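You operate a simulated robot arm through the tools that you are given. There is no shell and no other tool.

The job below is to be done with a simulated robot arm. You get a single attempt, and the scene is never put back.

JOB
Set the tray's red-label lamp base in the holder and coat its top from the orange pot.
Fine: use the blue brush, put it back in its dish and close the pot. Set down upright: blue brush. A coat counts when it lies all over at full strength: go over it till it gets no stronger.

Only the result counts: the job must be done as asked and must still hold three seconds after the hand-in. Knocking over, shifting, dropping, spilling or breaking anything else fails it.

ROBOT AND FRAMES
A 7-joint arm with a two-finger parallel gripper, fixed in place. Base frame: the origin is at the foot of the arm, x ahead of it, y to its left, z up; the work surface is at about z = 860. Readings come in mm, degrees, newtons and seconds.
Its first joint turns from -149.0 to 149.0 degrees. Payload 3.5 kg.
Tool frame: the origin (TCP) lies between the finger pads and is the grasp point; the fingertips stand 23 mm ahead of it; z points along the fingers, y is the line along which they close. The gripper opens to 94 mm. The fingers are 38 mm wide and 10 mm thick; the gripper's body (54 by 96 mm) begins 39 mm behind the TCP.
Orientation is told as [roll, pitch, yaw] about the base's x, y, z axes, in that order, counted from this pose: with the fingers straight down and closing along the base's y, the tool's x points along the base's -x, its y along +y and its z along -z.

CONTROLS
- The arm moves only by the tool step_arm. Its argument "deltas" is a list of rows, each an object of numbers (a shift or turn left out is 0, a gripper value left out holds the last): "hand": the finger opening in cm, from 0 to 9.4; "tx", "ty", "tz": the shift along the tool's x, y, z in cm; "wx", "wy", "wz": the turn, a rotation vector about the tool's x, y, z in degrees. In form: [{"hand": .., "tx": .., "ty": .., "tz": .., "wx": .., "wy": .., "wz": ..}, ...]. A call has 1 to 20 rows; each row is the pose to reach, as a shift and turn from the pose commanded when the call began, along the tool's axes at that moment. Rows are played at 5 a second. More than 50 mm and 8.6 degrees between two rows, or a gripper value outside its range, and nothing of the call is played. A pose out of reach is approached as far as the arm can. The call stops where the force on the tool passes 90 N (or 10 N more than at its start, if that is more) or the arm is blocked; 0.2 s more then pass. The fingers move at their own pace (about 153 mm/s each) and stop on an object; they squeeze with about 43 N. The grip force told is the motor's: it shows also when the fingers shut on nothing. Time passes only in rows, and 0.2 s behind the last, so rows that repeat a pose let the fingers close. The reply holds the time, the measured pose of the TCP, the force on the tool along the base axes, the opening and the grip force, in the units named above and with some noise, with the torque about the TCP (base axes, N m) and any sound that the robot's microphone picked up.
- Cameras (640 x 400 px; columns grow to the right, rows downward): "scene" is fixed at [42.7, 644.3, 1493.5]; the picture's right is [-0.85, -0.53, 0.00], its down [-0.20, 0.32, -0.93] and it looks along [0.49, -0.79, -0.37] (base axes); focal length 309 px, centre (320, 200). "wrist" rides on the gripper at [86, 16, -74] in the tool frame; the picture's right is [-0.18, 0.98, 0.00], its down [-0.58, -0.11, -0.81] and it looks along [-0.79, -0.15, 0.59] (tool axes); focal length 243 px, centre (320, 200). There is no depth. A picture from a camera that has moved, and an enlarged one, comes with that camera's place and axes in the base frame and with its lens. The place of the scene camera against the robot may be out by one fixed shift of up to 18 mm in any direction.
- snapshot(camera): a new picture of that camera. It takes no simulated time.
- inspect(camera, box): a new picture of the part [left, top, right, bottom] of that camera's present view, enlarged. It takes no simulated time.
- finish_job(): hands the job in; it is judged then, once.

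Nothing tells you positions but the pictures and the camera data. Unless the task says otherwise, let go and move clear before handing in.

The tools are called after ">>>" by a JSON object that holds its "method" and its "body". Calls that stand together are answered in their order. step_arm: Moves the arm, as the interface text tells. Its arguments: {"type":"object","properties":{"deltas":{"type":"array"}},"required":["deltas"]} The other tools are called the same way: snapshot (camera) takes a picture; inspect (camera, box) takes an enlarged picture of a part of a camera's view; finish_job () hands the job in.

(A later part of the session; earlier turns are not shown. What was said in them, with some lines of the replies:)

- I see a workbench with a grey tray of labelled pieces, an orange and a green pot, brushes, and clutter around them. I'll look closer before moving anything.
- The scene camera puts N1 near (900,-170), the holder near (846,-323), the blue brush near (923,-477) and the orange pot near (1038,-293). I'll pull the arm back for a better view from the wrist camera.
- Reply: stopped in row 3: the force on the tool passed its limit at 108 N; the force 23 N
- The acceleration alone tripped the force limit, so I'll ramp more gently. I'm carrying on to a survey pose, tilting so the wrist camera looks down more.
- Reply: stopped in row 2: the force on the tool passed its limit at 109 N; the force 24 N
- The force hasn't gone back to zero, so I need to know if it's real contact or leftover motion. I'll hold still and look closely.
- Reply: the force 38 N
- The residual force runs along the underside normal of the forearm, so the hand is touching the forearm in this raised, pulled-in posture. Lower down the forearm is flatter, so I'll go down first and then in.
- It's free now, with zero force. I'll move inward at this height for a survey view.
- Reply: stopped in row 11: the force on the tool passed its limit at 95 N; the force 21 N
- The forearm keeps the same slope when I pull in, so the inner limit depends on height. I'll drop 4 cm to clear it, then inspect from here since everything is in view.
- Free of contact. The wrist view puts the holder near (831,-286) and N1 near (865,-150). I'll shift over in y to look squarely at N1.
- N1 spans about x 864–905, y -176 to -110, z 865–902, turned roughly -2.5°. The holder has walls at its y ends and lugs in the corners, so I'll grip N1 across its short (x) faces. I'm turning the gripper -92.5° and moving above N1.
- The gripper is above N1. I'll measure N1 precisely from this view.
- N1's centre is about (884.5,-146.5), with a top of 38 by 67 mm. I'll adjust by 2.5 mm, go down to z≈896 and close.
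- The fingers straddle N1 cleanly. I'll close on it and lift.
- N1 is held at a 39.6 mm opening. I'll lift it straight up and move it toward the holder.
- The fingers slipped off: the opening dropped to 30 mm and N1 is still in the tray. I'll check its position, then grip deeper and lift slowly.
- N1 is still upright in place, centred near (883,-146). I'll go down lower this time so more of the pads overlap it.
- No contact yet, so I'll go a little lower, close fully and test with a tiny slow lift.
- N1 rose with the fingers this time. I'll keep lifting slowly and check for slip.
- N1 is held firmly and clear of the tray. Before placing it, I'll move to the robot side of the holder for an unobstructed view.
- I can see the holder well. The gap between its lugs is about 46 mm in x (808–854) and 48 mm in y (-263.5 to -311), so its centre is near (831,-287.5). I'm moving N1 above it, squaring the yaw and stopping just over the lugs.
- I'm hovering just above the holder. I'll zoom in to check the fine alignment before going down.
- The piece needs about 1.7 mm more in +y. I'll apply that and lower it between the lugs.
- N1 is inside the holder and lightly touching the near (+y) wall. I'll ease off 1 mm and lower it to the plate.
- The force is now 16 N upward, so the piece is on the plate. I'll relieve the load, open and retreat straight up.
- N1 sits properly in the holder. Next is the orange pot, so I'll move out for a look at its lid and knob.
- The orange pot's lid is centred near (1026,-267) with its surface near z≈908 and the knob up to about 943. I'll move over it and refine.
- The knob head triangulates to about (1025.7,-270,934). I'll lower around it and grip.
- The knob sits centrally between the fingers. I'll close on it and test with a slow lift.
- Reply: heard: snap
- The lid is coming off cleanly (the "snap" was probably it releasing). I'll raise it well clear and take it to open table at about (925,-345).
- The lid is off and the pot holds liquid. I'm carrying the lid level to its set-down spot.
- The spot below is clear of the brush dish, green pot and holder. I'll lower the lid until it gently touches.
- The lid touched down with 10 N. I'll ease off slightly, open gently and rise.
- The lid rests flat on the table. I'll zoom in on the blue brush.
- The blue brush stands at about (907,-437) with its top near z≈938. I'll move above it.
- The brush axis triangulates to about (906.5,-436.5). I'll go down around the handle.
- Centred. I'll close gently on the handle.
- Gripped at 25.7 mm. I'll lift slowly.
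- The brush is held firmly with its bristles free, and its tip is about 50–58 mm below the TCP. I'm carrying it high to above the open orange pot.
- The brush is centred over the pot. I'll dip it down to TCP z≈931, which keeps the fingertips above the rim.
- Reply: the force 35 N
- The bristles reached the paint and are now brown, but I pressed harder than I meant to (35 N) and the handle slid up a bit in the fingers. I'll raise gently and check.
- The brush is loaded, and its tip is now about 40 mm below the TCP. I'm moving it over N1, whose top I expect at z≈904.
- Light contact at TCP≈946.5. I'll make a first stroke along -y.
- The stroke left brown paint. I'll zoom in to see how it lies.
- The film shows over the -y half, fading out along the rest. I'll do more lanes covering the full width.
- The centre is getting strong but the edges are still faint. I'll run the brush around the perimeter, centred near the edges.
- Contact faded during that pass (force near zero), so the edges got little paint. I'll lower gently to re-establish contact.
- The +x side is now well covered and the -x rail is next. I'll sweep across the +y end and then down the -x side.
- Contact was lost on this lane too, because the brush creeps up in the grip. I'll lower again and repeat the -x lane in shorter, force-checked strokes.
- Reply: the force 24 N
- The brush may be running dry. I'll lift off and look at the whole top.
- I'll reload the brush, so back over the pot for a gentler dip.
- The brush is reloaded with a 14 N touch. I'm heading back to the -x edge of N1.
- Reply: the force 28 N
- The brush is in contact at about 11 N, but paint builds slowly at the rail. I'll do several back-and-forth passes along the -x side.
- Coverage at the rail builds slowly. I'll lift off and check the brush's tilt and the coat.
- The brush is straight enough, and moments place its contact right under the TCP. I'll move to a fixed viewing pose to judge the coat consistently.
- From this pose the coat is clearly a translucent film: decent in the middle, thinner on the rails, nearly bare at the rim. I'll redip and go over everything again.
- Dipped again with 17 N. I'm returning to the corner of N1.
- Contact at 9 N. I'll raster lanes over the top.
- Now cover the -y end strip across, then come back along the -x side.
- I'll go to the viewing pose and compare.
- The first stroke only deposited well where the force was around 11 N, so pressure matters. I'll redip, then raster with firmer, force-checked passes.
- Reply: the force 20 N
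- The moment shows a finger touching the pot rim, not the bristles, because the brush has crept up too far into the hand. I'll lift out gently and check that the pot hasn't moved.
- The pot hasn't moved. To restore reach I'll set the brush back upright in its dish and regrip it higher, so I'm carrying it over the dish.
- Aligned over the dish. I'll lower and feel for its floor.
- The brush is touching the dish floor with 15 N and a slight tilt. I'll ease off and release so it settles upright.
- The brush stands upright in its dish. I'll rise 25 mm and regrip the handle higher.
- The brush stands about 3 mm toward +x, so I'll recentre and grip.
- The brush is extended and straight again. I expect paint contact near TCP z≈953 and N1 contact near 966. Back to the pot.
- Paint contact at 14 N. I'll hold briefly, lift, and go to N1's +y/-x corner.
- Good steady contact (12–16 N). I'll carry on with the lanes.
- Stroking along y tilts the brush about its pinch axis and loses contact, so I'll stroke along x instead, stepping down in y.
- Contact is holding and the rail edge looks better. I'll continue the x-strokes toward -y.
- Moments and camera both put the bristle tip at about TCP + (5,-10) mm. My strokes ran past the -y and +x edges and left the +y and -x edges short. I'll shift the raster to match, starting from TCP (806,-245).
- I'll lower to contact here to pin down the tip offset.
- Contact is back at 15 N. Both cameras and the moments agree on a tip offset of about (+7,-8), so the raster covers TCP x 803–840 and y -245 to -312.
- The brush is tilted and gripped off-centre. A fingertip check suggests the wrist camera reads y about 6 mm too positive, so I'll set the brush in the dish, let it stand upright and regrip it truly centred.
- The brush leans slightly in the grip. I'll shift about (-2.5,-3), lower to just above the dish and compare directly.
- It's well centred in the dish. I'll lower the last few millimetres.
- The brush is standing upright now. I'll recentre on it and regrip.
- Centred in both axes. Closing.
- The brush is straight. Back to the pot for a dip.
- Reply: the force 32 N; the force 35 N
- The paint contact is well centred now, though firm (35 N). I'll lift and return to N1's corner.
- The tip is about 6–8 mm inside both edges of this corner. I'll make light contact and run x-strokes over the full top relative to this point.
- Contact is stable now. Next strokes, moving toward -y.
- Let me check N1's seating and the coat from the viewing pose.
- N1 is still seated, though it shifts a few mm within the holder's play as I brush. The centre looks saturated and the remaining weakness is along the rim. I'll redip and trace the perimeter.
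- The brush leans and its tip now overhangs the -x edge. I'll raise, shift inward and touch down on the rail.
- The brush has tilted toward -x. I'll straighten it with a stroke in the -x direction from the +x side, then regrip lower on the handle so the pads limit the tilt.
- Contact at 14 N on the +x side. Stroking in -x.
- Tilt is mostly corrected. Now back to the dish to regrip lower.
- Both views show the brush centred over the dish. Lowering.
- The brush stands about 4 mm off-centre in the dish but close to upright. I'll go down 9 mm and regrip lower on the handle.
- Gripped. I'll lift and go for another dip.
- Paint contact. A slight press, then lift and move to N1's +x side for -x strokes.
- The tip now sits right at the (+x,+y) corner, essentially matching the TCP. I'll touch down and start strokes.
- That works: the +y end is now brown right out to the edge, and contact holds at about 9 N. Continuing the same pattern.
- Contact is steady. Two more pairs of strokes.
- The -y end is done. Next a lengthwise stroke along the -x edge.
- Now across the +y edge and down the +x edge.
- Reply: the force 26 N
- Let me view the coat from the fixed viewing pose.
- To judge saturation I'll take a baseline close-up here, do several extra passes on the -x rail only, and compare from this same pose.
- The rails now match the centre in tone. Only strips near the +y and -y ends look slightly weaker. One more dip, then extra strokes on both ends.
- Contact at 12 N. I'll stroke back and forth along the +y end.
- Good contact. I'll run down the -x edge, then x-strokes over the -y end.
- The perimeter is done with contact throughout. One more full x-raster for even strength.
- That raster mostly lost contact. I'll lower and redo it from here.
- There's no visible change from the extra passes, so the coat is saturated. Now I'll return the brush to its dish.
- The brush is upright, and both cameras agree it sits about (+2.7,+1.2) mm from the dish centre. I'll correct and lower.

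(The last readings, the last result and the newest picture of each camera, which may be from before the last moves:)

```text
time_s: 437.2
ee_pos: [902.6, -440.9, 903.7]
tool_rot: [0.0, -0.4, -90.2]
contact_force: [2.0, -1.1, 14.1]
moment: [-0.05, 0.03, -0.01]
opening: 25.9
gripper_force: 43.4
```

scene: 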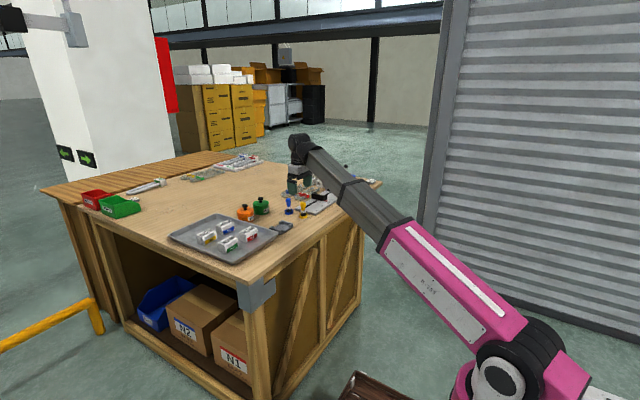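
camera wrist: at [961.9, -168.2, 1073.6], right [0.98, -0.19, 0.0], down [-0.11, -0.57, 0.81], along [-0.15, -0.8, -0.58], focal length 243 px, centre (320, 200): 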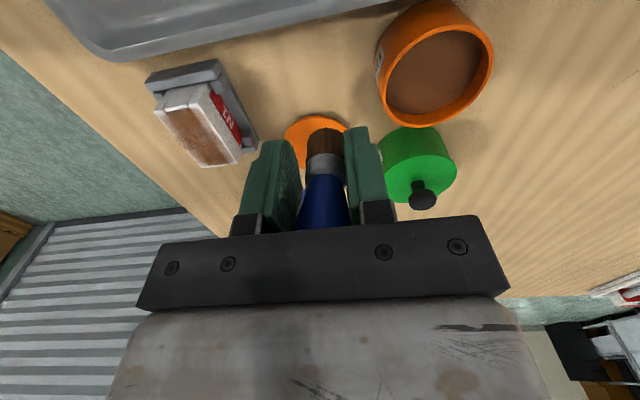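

The brush is on the dish floor, contact centred. I'll ease off and open slowly.

>>> {"method": "step_arm", "body": {"deltas": [{"tz": -0.04}, {"tz": -0.07}, {"tz": -0.07, "hand": 2.55}, {"tz": -0.07, "hand": 2.65}, {"tz": -0.07, "hand": 2.75}, {"tz": -0.07, "hand": 2.9}, {"tz": -0.07, "hand": 3.1}, {"tz": -0.07, "hand": 3.5}, {"tz": -0.07, "hand": 4}, {"tz": -0.07, "hand": 4.6}, {"tz": -0.07, "hand": 5.2}, {"tz": -0.07, "hand": 5.2}, {"tz": -0.07, "hand": 5.2}]}}

>>> {"method": "inspect", "body": {"camera": "scene", "box": [270, 185, 310, 215]}}

>>> {"method": "inspect", "body": {"camera": "wrist", "box": [200, 0, 460, 240]}}

```text
time_s: 440.0
ee_pos: [902.0, -441.8, 902.9]
tool_rot: [-0.1, -0.5, -90.3]
contact_force: [-0.1, -0.1, 0.3]
moment: [0.01, 0.0, -0.01]
opening: 52.0
gripper_force: 0.1
```

```text
13.33 times, centred on (290, 200) of scene
camera zoom: at [42.7, 644.3, 1493.5], right [-0.85, -0.53, 0.0], down [-0.2, 0.32, -0.93], along [0.49, -0.79, -0.37], focal length 4123 px, centre (720, 200)
```

zoom: 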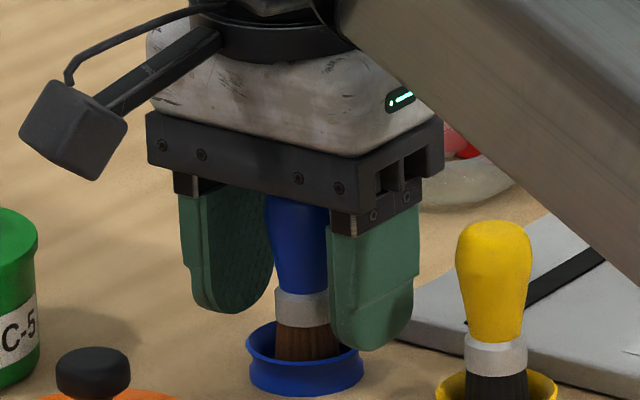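

```text
1.67 times, centred on (330, 120) of wrist
camera zoom: at [918.8, -353.8, 977.7], right [0.98, -0.19, 0.0], down [-0.11, -0.57, 0.81], along [-0.15, -0.8, -0.58], focal length 404 px, centre (303, 333)
```

zoom: 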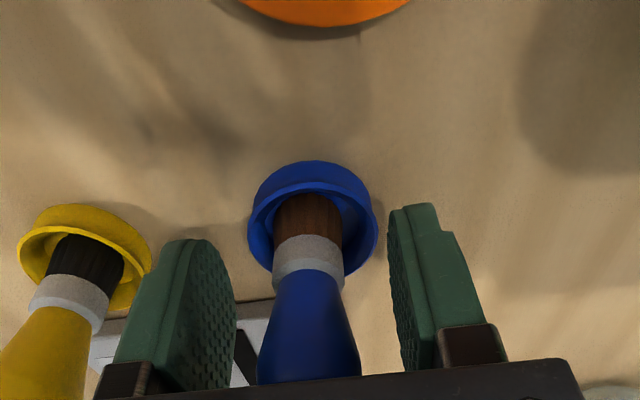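

The brush stands free in its dish. I'll rise straight up and check that it's upright.

>>> {"method": "step_arm", "body": {"deltas": [{"tz": -0.2}, {"tz": -0.7}, {"tz": -1.5}, {"tz": -2.6}, {"tz": -4}, {"tz": -5.5}, {"tz": -7}, {"tz": -8.3}, {"tz": -9.2}, {"tz": -9.5}, {"tz": -9.5}]}}

>>> {"method": "inspect", "body": {"camera": "scene", "box": [270, 185, 310, 215]}}

>>> {"method": "inspect", "body": {"camera": "wrist", "box": [230, 20, 410, 170]}}

>>> {"method": "snapshot", "body": {"camera": "scene"}}

```text
time_s: 442.4
ee_pos: [901.7, -441.6, 999.4]
tool_rot: [-0.1, -0.4, -90.3]
contact_force: [0.0, -0.6, -0.1]
moment: [0.02, 0.01, 0.01]
opening: 51.8
gripper_force: 0.0
```

```text
13.33 times, centred on (290, 200) of scene
camera zoom: at [42.7, 644.3, 1493.5], right [-0.85, -0.53, 0.0], down [-0.2, 0.32, -0.93], along [0.49, -0.79, -0.37], focal length 4123 px, centre (720, 200)
```

zoom: 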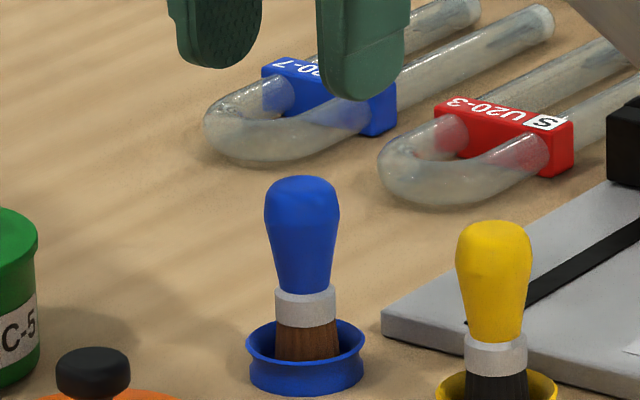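

```text
2.67 times, centred on (320, 95) of wrist
camera zoom: at [919.4, -353.5, 1073.3], right [0.98, -0.19, 0.0], down [-0.11, -0.57, 0.81], along [-0.15, -0.8, -0.58], focal length 647 px, centre (320, 480)
```

zoom: 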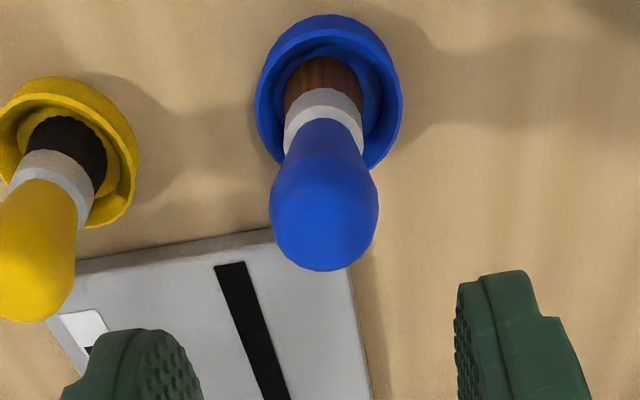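

```text
taken
```

scene: 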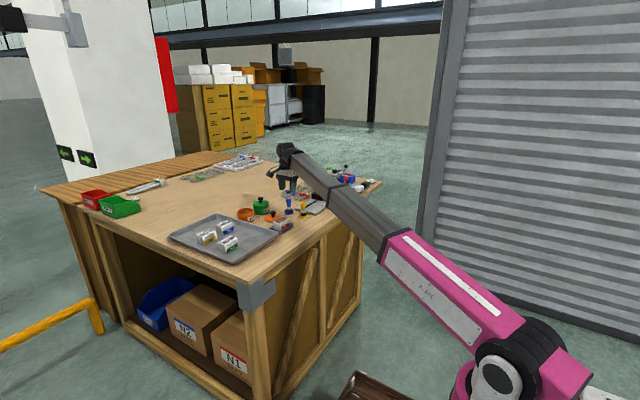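

The brush is upright in its dish. Next is the lid: I'm moving above its knob.

>>> {"method": "step_arm", "body": {"deltas": [{"tx": 0.3, "ty": 0.1, "hand": 6}, {"tx": 1.2, "ty": 0.3}, {"tx": 2.6, "ty": 0.6}, {"tx": 4.2, "ty": 1}, {"tx": 5.8, "ty": 1.4}, {"tx": 7.4, "ty": 1.8}, {"tx": 8.7, "ty": 2.1}, {"tx": 9.4, "ty": 2.25}, {"tx": 9.65, "ty": 2.3}, {"tx": 9.65, "ty": 2.3, "tz": 0.4}, {"tx": 9.65, "ty": 2.3, "tz": 1.4}, {"tx": 9.65, "ty": 2.3, "tz": 2.8}, {"tx": 9.65, "ty": 2.3, "tz": 3.8}, {"tx": 9.65, "ty": 2.3, "tz": 4.2}, {"tx": 9.65, "ty": 2.3, "tz": 4.2}]}}

>>> {"method": "inspect", "body": {"camera": "wrist", "box": [200, 0, 460, 240]}}

>>> {"method": "inspect", "body": {"camera": "scene", "box": [240, 180, 310, 225]}}

```text
time_s: 445.6
ee_pos: [926.8, -346.5, 957.7]
tool_rot: [-0.1, -0.4, -90.4]
contact_force: [-0.6, -0.1, 1.4]
moment: [-0.02, 0.01, 0.01]
opening: 59.9
gripper_force: 0.2
```

```text
1.67 times, centred on (330, 120) of wrist
camera zoom: at [943.4, -257.4, 1030.3], right [0.98, -0.19, 0.0], down [-0.11, -0.57, 0.81], along [-0.15, -0.8, -0.58], focal length 404 px, centre (303, 333)
```

zoom: 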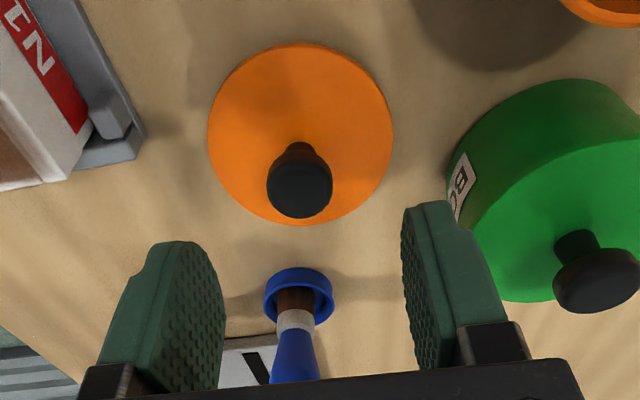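

```text
8.89 times, centred on (275, 202) of scene
camera zoom: at [42.7, 644.3, 1493.5], right [-0.85, -0.53, 0.0], down [-0.2, 0.32, -0.93], along [0.49, -0.79, -0.37], focal length 2749 px, centre (720, 178)
```

zoom: 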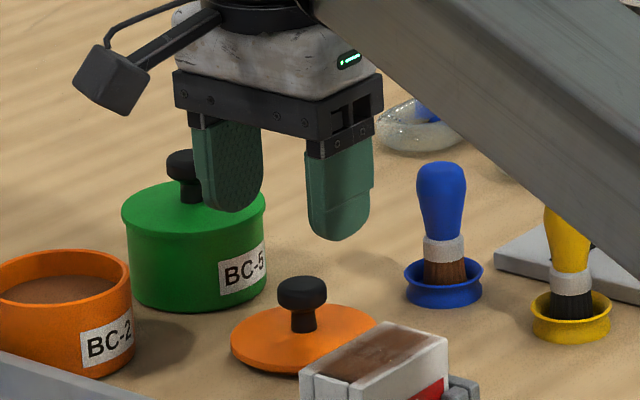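

The lid is where I left it. I'll go down to the height at which I released the knob and grip it.

>>> {"method": "step_arm", "body": {"deltas": [{"tz": 0.3, "ty": -0.1, "tx": 0.05}, {"tz": 1, "ty": -0.15, "tx": 0.1}, {"tz": 2, "ty": -0.15, "tx": 0.1}, {"tz": 3.3, "ty": -0.15, "tx": 0.1}, {"tz": 4.5, "ty": -0.15, "tx": 0.1}, {"tz": 5.4, "ty": -0.15, "tx": 0.1}, {"tz": 5.9, "ty": -0.15, "tx": 0.1}, {"tz": 6.1, "ty": -0.15, "tx": 0.1}, {"tz": 6.1, "ty": -0.15, "tx": 0.1}]}}

>>> {"method": "inspect", "body": {"camera": "wrist", "box": [200, 0, 460, 240]}}

```text
time_s: 447.6
ee_pos: [924.8, -343.7, 896.0]
tool_rot: [-0.1, -0.5, -90.4]
contact_force: [0.3, 0.2, 0.5]
moment: [-0.02, -0.02, 0.01]
opening: 59.8
gripper_force: 0.1
```

```text
1.67 times, centred on (330, 120) of wrist
camera zoom: at [940.9, -256.6, 968.4], right [0.98, -0.19, 0.0], down [-0.11, -0.57, 0.81], along [-0.15, -0.8, -0.58], focal length 404 px, centre (303, 333)
```

zoom: 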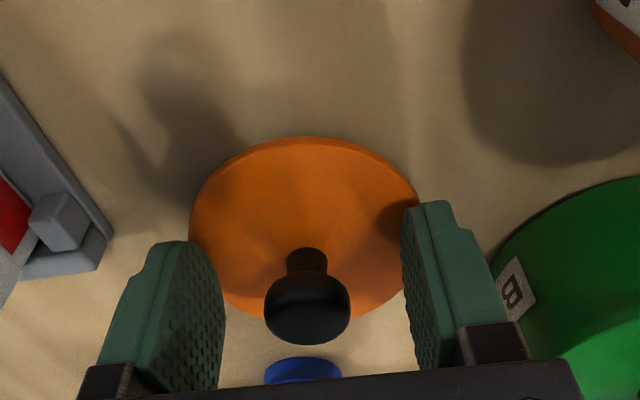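

It matches the original grip view. Closing and lifting slowly.

>>> {"method": "step_arm", "body": {"deltas": [{"hand": 5}, {"hand": 4}, {"hand": 3}, {"hand": 2.5}, {"hand": 2.2}, {"hand": 0}, {"hand": 0}, {"hand": 0}]}}

>>> {"method": "step_arm", "body": {"deltas": [{"tz": -0.05}, {"tz": -0.2}, {"tz": -0.5}, {"tz": -1}, {"tz": -1.8}, {"tz": -2.8}, {"tz": -4}, {"tz": -5.2}, {"tz": -6.5}, {"tz": -7.8}, {"tz": -9}, {"tz": -9.8}, {"tz": -10.1}, {"tz": -10.1}]}}

>>> {"method": "inspect", "body": {"camera": "wrist", "box": [200, 0, 460, 240]}}

>>> {"method": "inspect", "body": {"camera": "scene", "box": [220, 160, 320, 225]}}

```text
time_s: 449.4
ee_pos: [924.5, -344.0, 894.5]
tool_rot: [-0.2, -0.5, -90.2]
contact_force: [-0.5, -0.3, 0.0]
moment: [-0.03, -0.01, 0.0]
opening: 24.4
gripper_force: 42.8
```

```text
time_s: 452.4
ee_pos: [926.0, -342.8, 995.4]
tool_rot: [-0.2, -0.5, -90.3]
contact_force: [-0.3, 0.4, -0.1]
moment: [0.01, 0.03, 0.01]
opening: 24.4
gripper_force: 43.2
```

```text
1.67 times, centred on (330, 120) of wrist
camera zoom: at [941.7, -255.4, 1069.7], right [0.98, -0.19, 0.0], down [-0.11, -0.57, 0.81], along [-0.15, -0.8, -0.58], focal length 404 px, centre (303, 333)
```

zoom: 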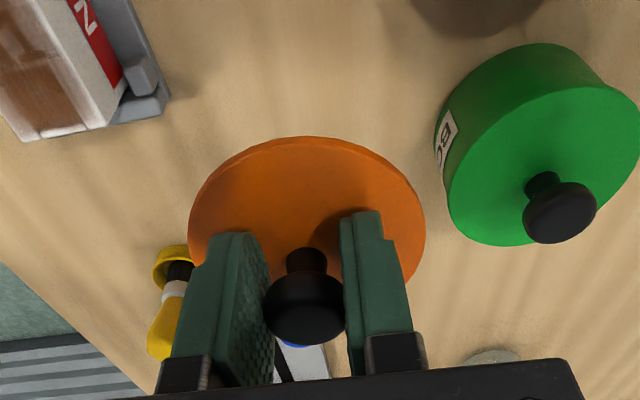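

```text
6.15 times, centred on (270, 192) of scene
camera zoom: at [42.7, 644.3, 1493.5], right [-0.85, -0.53, 0.0], down [-0.2, 0.32, -0.93], along [0.49, -0.79, -0.37], focal length 1903 px, centre (628, 246)
```

zoom: 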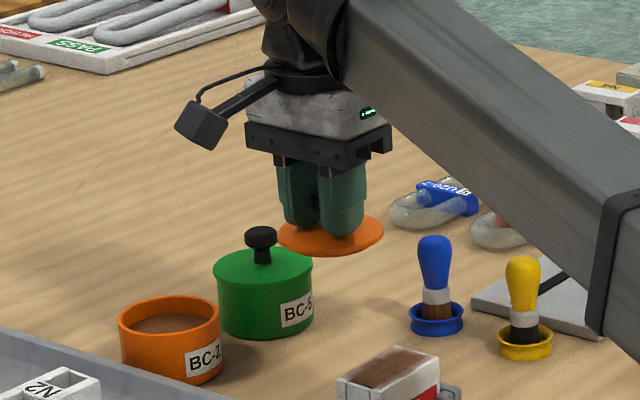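

The lid is held level. I'll carry it above the pot and check alignment.

>>> {"method": "step_arm", "body": {"deltas": [{"tx": 0.2, "ty": 0.3}, {"tx": 0.7, "ty": 0.9}, {"tx": 1.4, "ty": 1.9}, {"tx": 2.3, "ty": 3.1}, {"tx": 3.3, "ty": 4.4}, {"tx": 4.3, "ty": 5.7}, {"tx": 5.3, "ty": 7}, {"tx": 6.2, "ty": 8.2}, {"tx": 6.9, "ty": 9.1}, {"tx": 7.35, "ty": 9.7}, {"tx": 7.5, "ty": 9.9}, {"tx": 7.5, "ty": 9.9}]}}

>>> {"method": "inspect", "body": {"camera": "wrist", "box": [200, 0, 460, 240]}}

>>> {"method": "inspect", "body": {"camera": "scene", "box": [220, 160, 300, 220]}}

```text
time_s: 455.0
ee_pos: [1025.0, -268.8, 996.1]
tool_rot: [-0.2, -0.5, -90.3]
contact_force: [-0.1, 0.1, -0.2]
moment: [-0.01, 0.01, 0.01]
opening: 24.4
gripper_force: 43.4
```

```text
1.67 times, centred on (330, 120) of wrist
camera zoom: at [1040.9, -181.1, 1069.2], right [0.98, -0.19, 0.0], down [-0.11, -0.57, 0.81], along [-0.15, -0.8, -0.58], focal length 404 px, centre (303, 333)
```

zoom: 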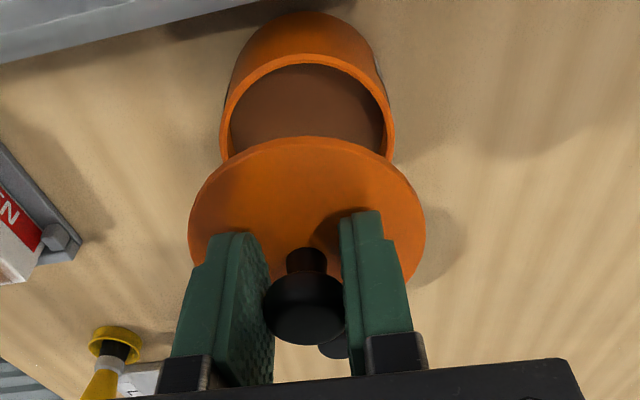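

```text
6.67 times, centred on (260, 190) of scene
camera zoom: at [42.7, 644.3, 1493.5], right [-0.85, -0.53, 0.0], down [-0.2, 0.32, -0.93], along [0.49, -0.79, -0.37], focal length 2062 px, centre (720, 267)
```

zoom: 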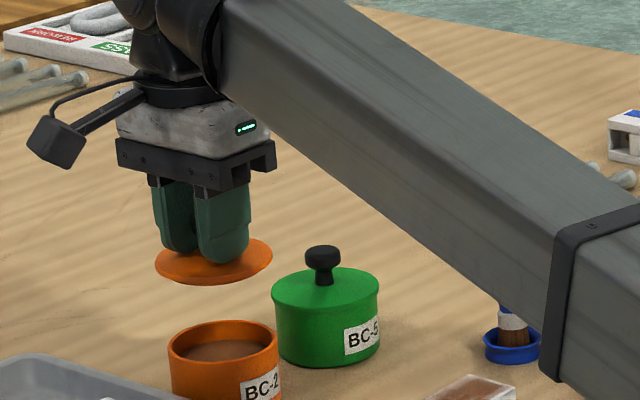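

Compared with the lift-off view, the lid needs about (+0.9,-0.6) mm. I'll apply that and lower to just above the rim.

>>> {"method": "step_arm", "body": {"deltas": [{"ty": 0.05, "tx": -0.03, "tz": 0.2}, {"ty": 0.09, "tx": -0.06, "tz": 0.8}, {"ty": 0.09, "tx": -0.06, "tz": 1.8}, {"ty": 0.09, "tx": -0.06, "tz": 3}, {"ty": 0.09, "tx": -0.06, "tz": 4}, {"ty": 0.09, "tx": -0.06, "tz": 4.8}, {"ty": 0.09, "tx": -0.06, "tz": 5.2}, {"ty": 0.09, "tx": -0.06, "tz": 5.3}, {"ty": 0.09, "tx": -0.06, "tz": 5.3}]}}

>>> {"method": "inspect", "body": {"camera": "scene", "box": [225, 185, 275, 225]}}

>>> {"method": "inspect", "body": {"camera": "wrist", "box": [200, 0, 460, 240]}}

```text
time_s: 457.0
ee_pos: [1026.0, -269.9, 942.7]
tool_rot: [0.0, -0.4, -90.4]
contact_force: [0.3, 0.3, -1.2]
moment: [-0.01, 0.02, -0.04]
opening: 24.3
gripper_force: 43.0
```

```text
10.00 times, centred on (250, 205) of scene
camera zoom: at [42.7, 644.3, 1493.5], right [-0.85, -0.53, 0.0], down [-0.2, 0.32, -0.93], along [0.49, -0.79, -0.37], focal length 3092 px, centre (1020, 150)
```

zoom: 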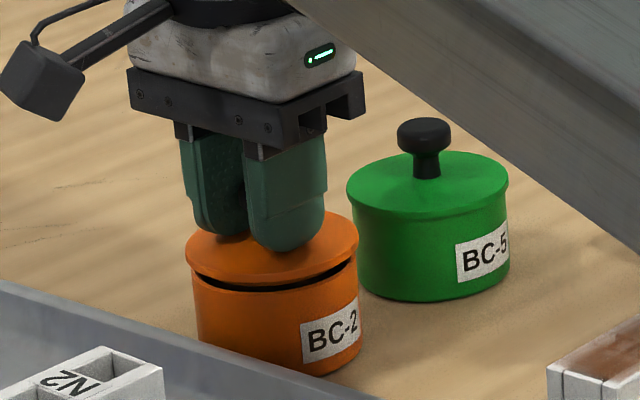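

```text
1.67 times, centred on (330, 120) of wrist
camera zoom: at [1041.9, -182.6, 1016.3], right [0.98, -0.19, 0.0], down [-0.11, -0.57, 0.81], along [-0.15, -0.8, -0.58], focal length 404 px, centre (303, 333)
```

zoom: 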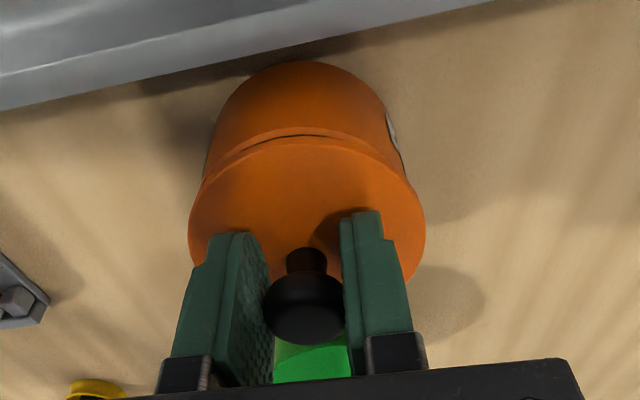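

The lid is well aligned over the rim. Lowering slowly.

>>> {"method": "step_arm", "body": {"deltas": [{"tz": 0.1}, {"tz": 0.2}, {"tz": 0.3}, {"tz": 0.4}, {"tz": 0.45}, {"tz": 0.45}]}}

>>> {"method": "inspect", "body": {"camera": "scene", "box": [225, 185, 275, 225]}}

```text
time_s: 458.4
ee_pos: [1025.2, -270.7, 938.4]
tool_rot: [-0.2, -0.6, -90.4]
contact_force: [-0.1, 0.1, 0.2]
moment: [-0.01, -0.01, 0.0]
opening: 24.4
gripper_force: 43.0
```

```text
10.00 times, centred on (250, 205) of scene
camera zoom: at [42.7, 644.3, 1493.5], right [-0.85, -0.53, 0.0], down [-0.2, 0.32, -0.93], along [0.49, -0.79, -0.37], focal length 3092 px, centre (1020, 150)
```

zoom: 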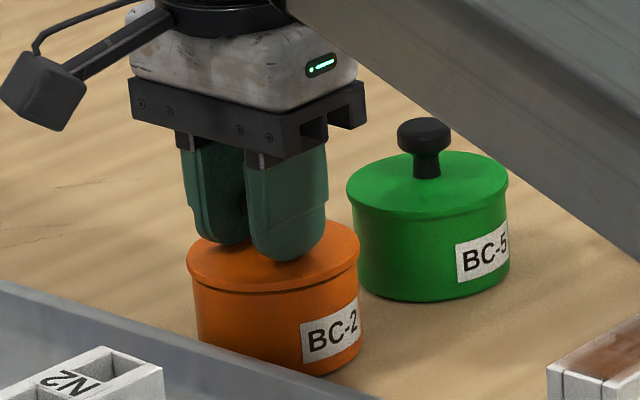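

>>> {"method": "step_arm", "body": {"deltas": [{"tz": 0.05}, {"tz": 0.1}, {"tz": 0.15}, {"tz": 0.18}, {"tz": 0.18}]}}

```text
time_s: 459.6
ee_pos: [1025.1, -270.8, 935.5]
tool_rot: [-0.1, -0.4, -90.3]
contact_force: [-1.0, 1.4, -0.6]
moment: [-0.01, -0.01, -0.01]
opening: 24.4
gripper_force: 42.8
```

>>> {"method": "step_arm", "body": {"deltas": [{"tz": 0.05}, {"tz": 0.1}, {"tz": 0.12}, {"tz": 0.12}]}}

>>> {"method": "inspect", "body": {"camera": "scene", "box": [225, 185, 275, 225]}}

```text
time_s: 460.6
ee_pos: [1025.6, -270.4, 935.7]
tool_rot: [-0.1, -0.6, -90.2]
contact_force: [0.3, 0.7, 8.0]
moment: [-0.04, -0.26, 0.04]
opening: 24.3
gripper_force: 43.0
```

```text
10.00 times, centred on (250, 205) of scene
camera zoom: at [42.7, 644.3, 1493.5], right [-0.85, -0.53, 0.0], down [-0.2, 0.32, -0.93], along [0.49, -0.79, -0.37], focal length 3092 px, centre (1020, 150)
```

zoom: 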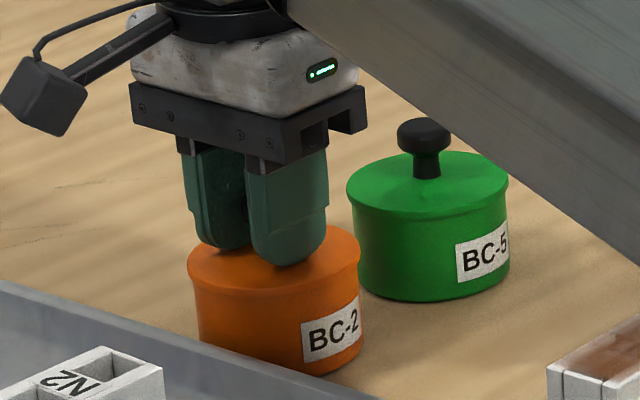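

The lid touches. I'll press slightly to seat it fully.

>>> {"method": "step_arm", "body": {"deltas": [{"tz": 0.04}, {"tz": 0.08}, {"tz": 0.1}, {"tz": 0.1}]}}

```text
time_s: 461.6
ee_pos: [1025.7, -269.9, 935.0]
tool_rot: [0.0, -0.6, -90.3]
contact_force: [4.1, -2.1, 27.6]
moment: [-0.14, -0.16, -0.01]
opening: 24.3
gripper_force: 43.1
```

Seated flat at 28 N with the moment nearly centred. I'll relieve the load, release gently and rise.

>>> {"method": "step_arm", "body": {"deltas": [{"tz": -0.06}, {"tz": -0.12}, {"tz": -0.13}, {"tz": -0.13, "hand": 2.6}, {"tz": -0.13, "hand": 3}, {"tz": -0.13, "hand": 3.6}, {"tz": -0.13, "hand": 4.4}, {"tz": -0.13, "hand": 5.2}, {"tz": -0.13, "hand": 6}, {"tz": -0.13, "hand": 6}]}}

>>> {"method": "step_arm", "body": {"deltas": [{"tz": -0.2}, {"tz": -0.7}, {"tz": -1.5}, {"tz": -2.6}, {"tz": -3.8}, {"tz": -5}, {"tz": -6.2}, {"tz": -7.2}, {"tz": -7.8}, {"tz": -8}, {"tz": -8}]}}

>>> {"method": "inspect", "body": {"camera": "scene", "box": [225, 185, 275, 225]}}

>>> {"method": "inspect", "body": {"camera": "wrist", "box": [200, 0, 460, 240]}}

```text
time_s: 463.8
ee_pos: [1024.8, -270.3, 935.5]
tool_rot: [-0.1, -0.6, -90.2]
contact_force: [-0.8, 0.3, 0.1]
moment: [0.02, -0.01, 0.0]
opening: 60.0
gripper_force: 0.1
heard: snap
```

```text
time_s: 466.2
ee_pos: [1024.7, -268.9, 1015.4]
tool_rot: [-0.1, -0.5, -90.3]
contact_force: [-0.6, 0.2, -1.1]
moment: [0.0, 0.02, 0.0]
opening: 60.1
gripper_force: 0.1
```

```text
10.00 times, centred on (250, 205) of scene
camera zoom: at [42.7, 644.3, 1493.5], right [-0.85, -0.53, 0.0], down [-0.2, 0.32, -0.93], along [0.49, -0.79, -0.37], focal length 3092 px, centre (1020, 150)
```

zoom: 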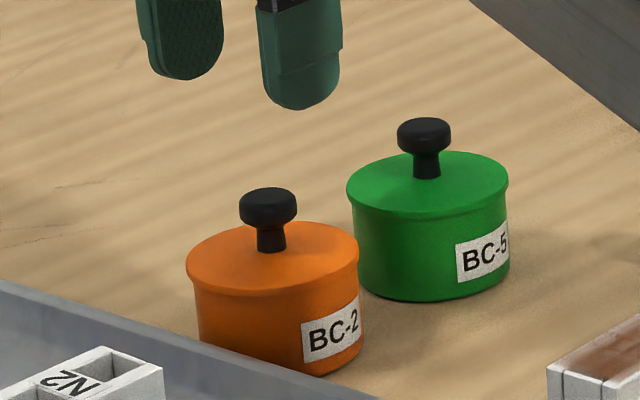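

```text
1.67 times, centred on (330, 120) of wrist
camera zoom: at [1041.7, -182.0, 1088.7], right [0.98, -0.19, 0.0], down [-0.11, -0.57, 0.81], along [-0.15, -0.8, -0.58], focal length 404 px, centre (303, 333)
```

zoom: 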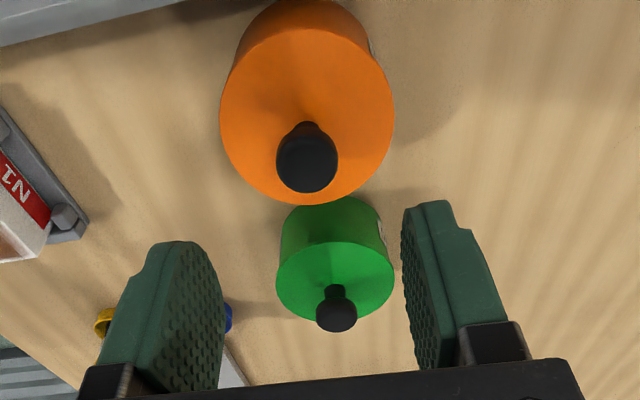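

A "snap" on release: the lid has latched closed. Now a clear look at N1 with the empty gripper from above.

>>> {"method": "step_arm", "body": {"deltas": [{"ty": -0.3}, {"ty": -1.2, "tz": 0.1}, {"ty": -2.6, "tz": 0.2}, {"ty": -4.4, "tx": 0.3, "tz": 0.4}, {"ty": -6.4, "tx": 0.7, "tz": 0.6}, {"ty": -8.4, "tx": 1.1, "tz": 0.8}, {"ty": -10.4, "tx": 1.5, "tz": 1}, {"ty": -12.4, "tx": 1.9, "tz": 1.2}, {"ty": -14.4, "tx": 2.3, "tz": 1.4}, {"ty": -16.4, "tx": 2.7, "tz": 1.5}, {"ty": -18.4, "tx": 3.1, "tz": 1.5}, {"ty": -19.8, "tx": 3.4, "tz": 1.5}, {"ty": -20.6, "tx": 3.6, "tz": 1.5}, {"ty": -20.9, "tx": 3.6, "tz": 1.5}, {"ty": -20.9, "tx": 3.6, "tz": 1.5}]}}

>>> {"method": "snapshot", "body": {"camera": "wrist"}}

>>> {"method": "inspect", "body": {"camera": "wrist", "box": [260, 60, 400, 180]}}

>>> {"method": "inspect", "body": {"camera": "scene", "box": [270, 208, 300, 230]}}

```text
time_s: 469.4
ee_pos: [816.7, -231.2, 1000.5]
tool_rot: [-0.1, -0.5, -90.3]
contact_force: [-0.1, -0.6, 0.3]
moment: [0.01, 0.03, 0.0]
opening: 60.1
gripper_force: 0.1
```

```text
taken
camera wrist: at [832.7, -144.8, 1074.3], right [0.98, -0.19, 0.0], down [-0.11, -0.57, 0.81], along [-0.15, -0.8, -0.58], focal length 243 px, centre (320, 200)
```

wrist: 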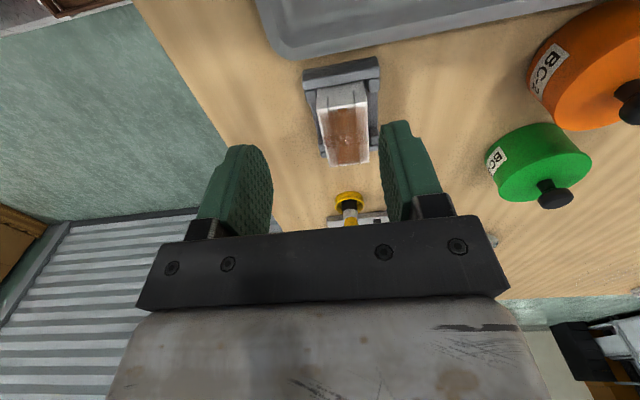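

```text
3.33 times, centred on (330, 120) of wrist
camera zoom: at [832.7, -144.8, 1074.3], right [0.98, -0.19, 0.0], down [-0.11, -0.57, 0.81], along [-0.15, -0.8, -0.58], focal length 809 px, centre (287, 467)
```

zoom: 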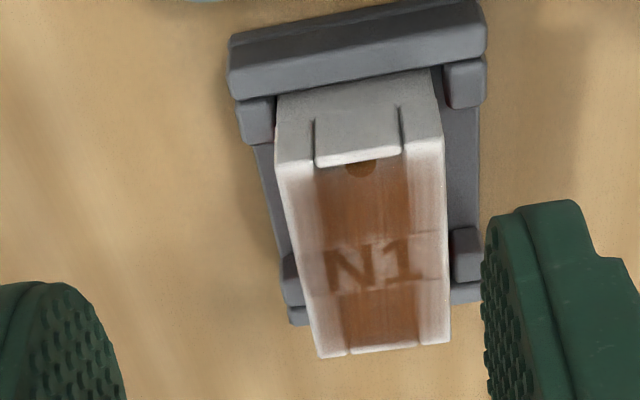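

```text
16.00 times, centred on (285, 219) of scene
camera zoom: at [42.7, 644.3, 1493.5], right [-0.85, -0.53, 0.0], down [-0.2, 0.32, -0.93], along [0.49, -0.79, -0.37], focal length 4948 px, centre (880, -104)
```

zoom: 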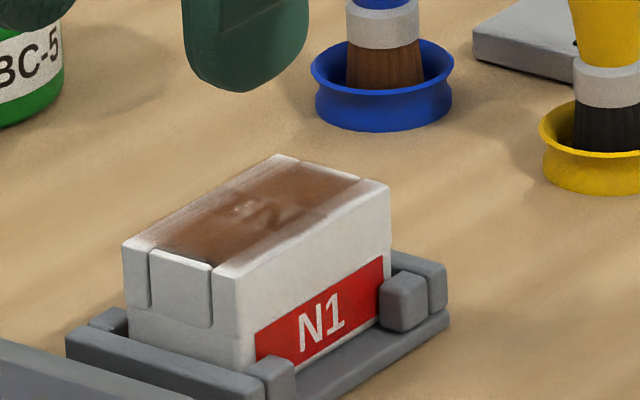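

>>> {"method": "inspect", "body": {"camera": "wrist", "box": [315, 95, 375, 140]}}

>>> {"method": "inspect", "body": {"camera": "wrist", "box": [320, 125, 380, 170]}}

```text
8.89 times, centred on (345, 118) of wrist
camera zoom: at [832.7, -144.8, 1074.3], right [0.98, -0.19, 0.0], down [-0.11, -0.57, 0.81], along [-0.15, -0.8, -0.58], focal length 2157 px, centre (98, 933)
```

zoom: 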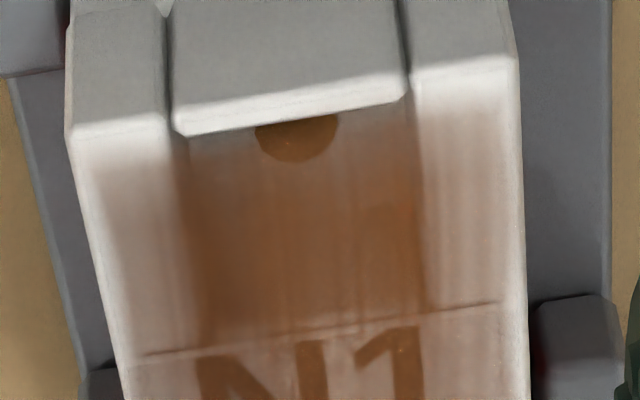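

```text
8.89 times, centred on (350, 148) of wrist
camera zoom: at [832.7, -144.8, 1074.3], right [0.98, -0.19, 0.0], down [-0.11, -0.57, 0.81], along [-0.15, -0.8, -0.58], focal length 2157 px, centre (53, 667)
```

zoom: 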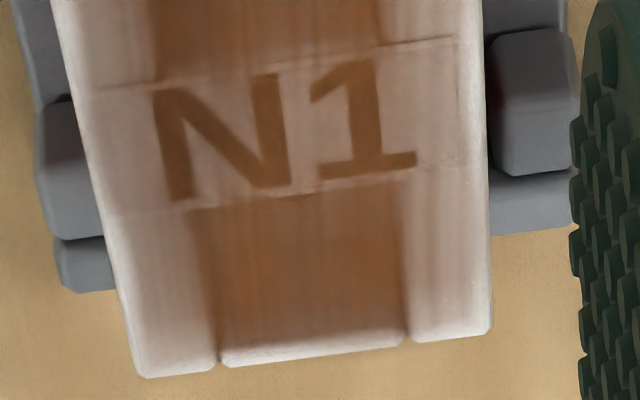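

The coat is even over rails and bridge, and the edge fade hasn't changed since long before the last passes, so it's saturated. The holder hasn't moved. A last check of everything before handing in.

>>> {"method": "inspect", "body": {"camera": "scene", "box": [160, 180, 340, 270]}}

>>> {"method": "inspect", "body": {"camera": "scene", "box": [230, 180, 320, 240]}}

>>> {"method": "step_arm", "body": {"deltas": [{"tz": 0}, {"tz": 0}, {"tz": 0}, {"tz": 0}, {"tz": 0}]}}

```text
3.56 times, centred on (250, 225) of scene
camera zoom: at [42.7, 644.3, 1493.5], right [-0.85, -0.53, 0.0], down [-0.2, 0.32, -0.93], along [0.49, -0.79, -0.37], focal length 1100 px, centre (569, 111)
```

zoom: 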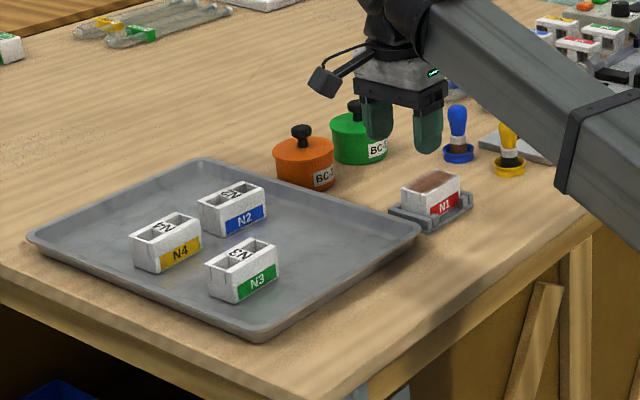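

```text
6.67 times, centred on (275, 210) of scene
camera zoom: at [42.7, 644.3, 1493.5], right [-0.85, -0.53, 0.0], down [-0.2, 0.32, -0.93], along [0.49, -0.79, -0.37], focal length 2062 px, centre (620, 133)
```

zoom: 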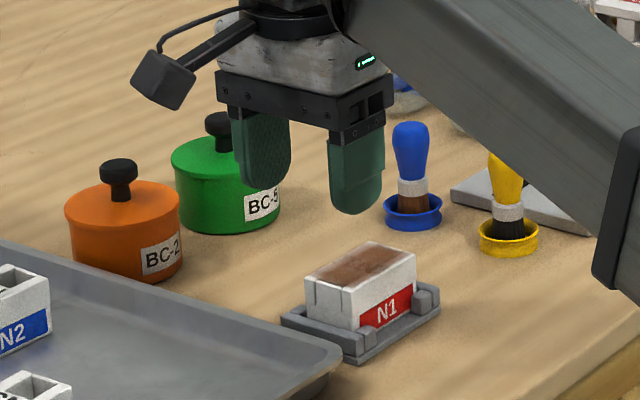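

```text
time_s: 470.6
ee_pos: [816.6, -231.8, 1000.7]
tool_rot: [-0.1, -0.6, -90.4]
contact_force: [0.5, -0.1, -0.6]
moment: [0.02, 0.02, -0.04]
opening: 60.0
gripper_force: 0.1
```

N1 is in the holder and coated, the orange pot is closed, and the blue brush is upright in its dish. Nothing else has moved and the gripper is clear, so I'm handing the job in.

>>> {"method": "finish_job", "body": {}}

```text
The job is handed in.
```

I've handed the job in. N1, the red-label lamp base, is in the holder with its top coated from the orange pot, but I could only judge the coat's strength by eye. The result hasn't been scored back to me.

- **Lamp base:** N1 sits flat in the holder, and the holder hasn't moved. My first grip slipped before N1 left the tray. N1 also shifted by a few millimetres within the holder's play as I brushed.
- **Coat:** I went over the whole top, rails and edges several times with fresh dips. The last passes made no visible difference. The film still looks paler along the outer edge and towards the two ends. I took that to be how the film shows at its edges, because it didn't change with further strokes.
- **Blue brush:** It is back in its dish, standing upright and released. I set it down and regripped it there twice during the work because it crept and tilted in the fingers.
- **Orange pot:** The lid is back on, and I heard it snap shut as I let go. During one dip a finger touched the pot's rim with about 20 N; before-and-after pictures show the pot didn't move.

The other pieces in the tray, the green pot and the yellow brush look undisturbed, and the gripper was clear when I handed in.
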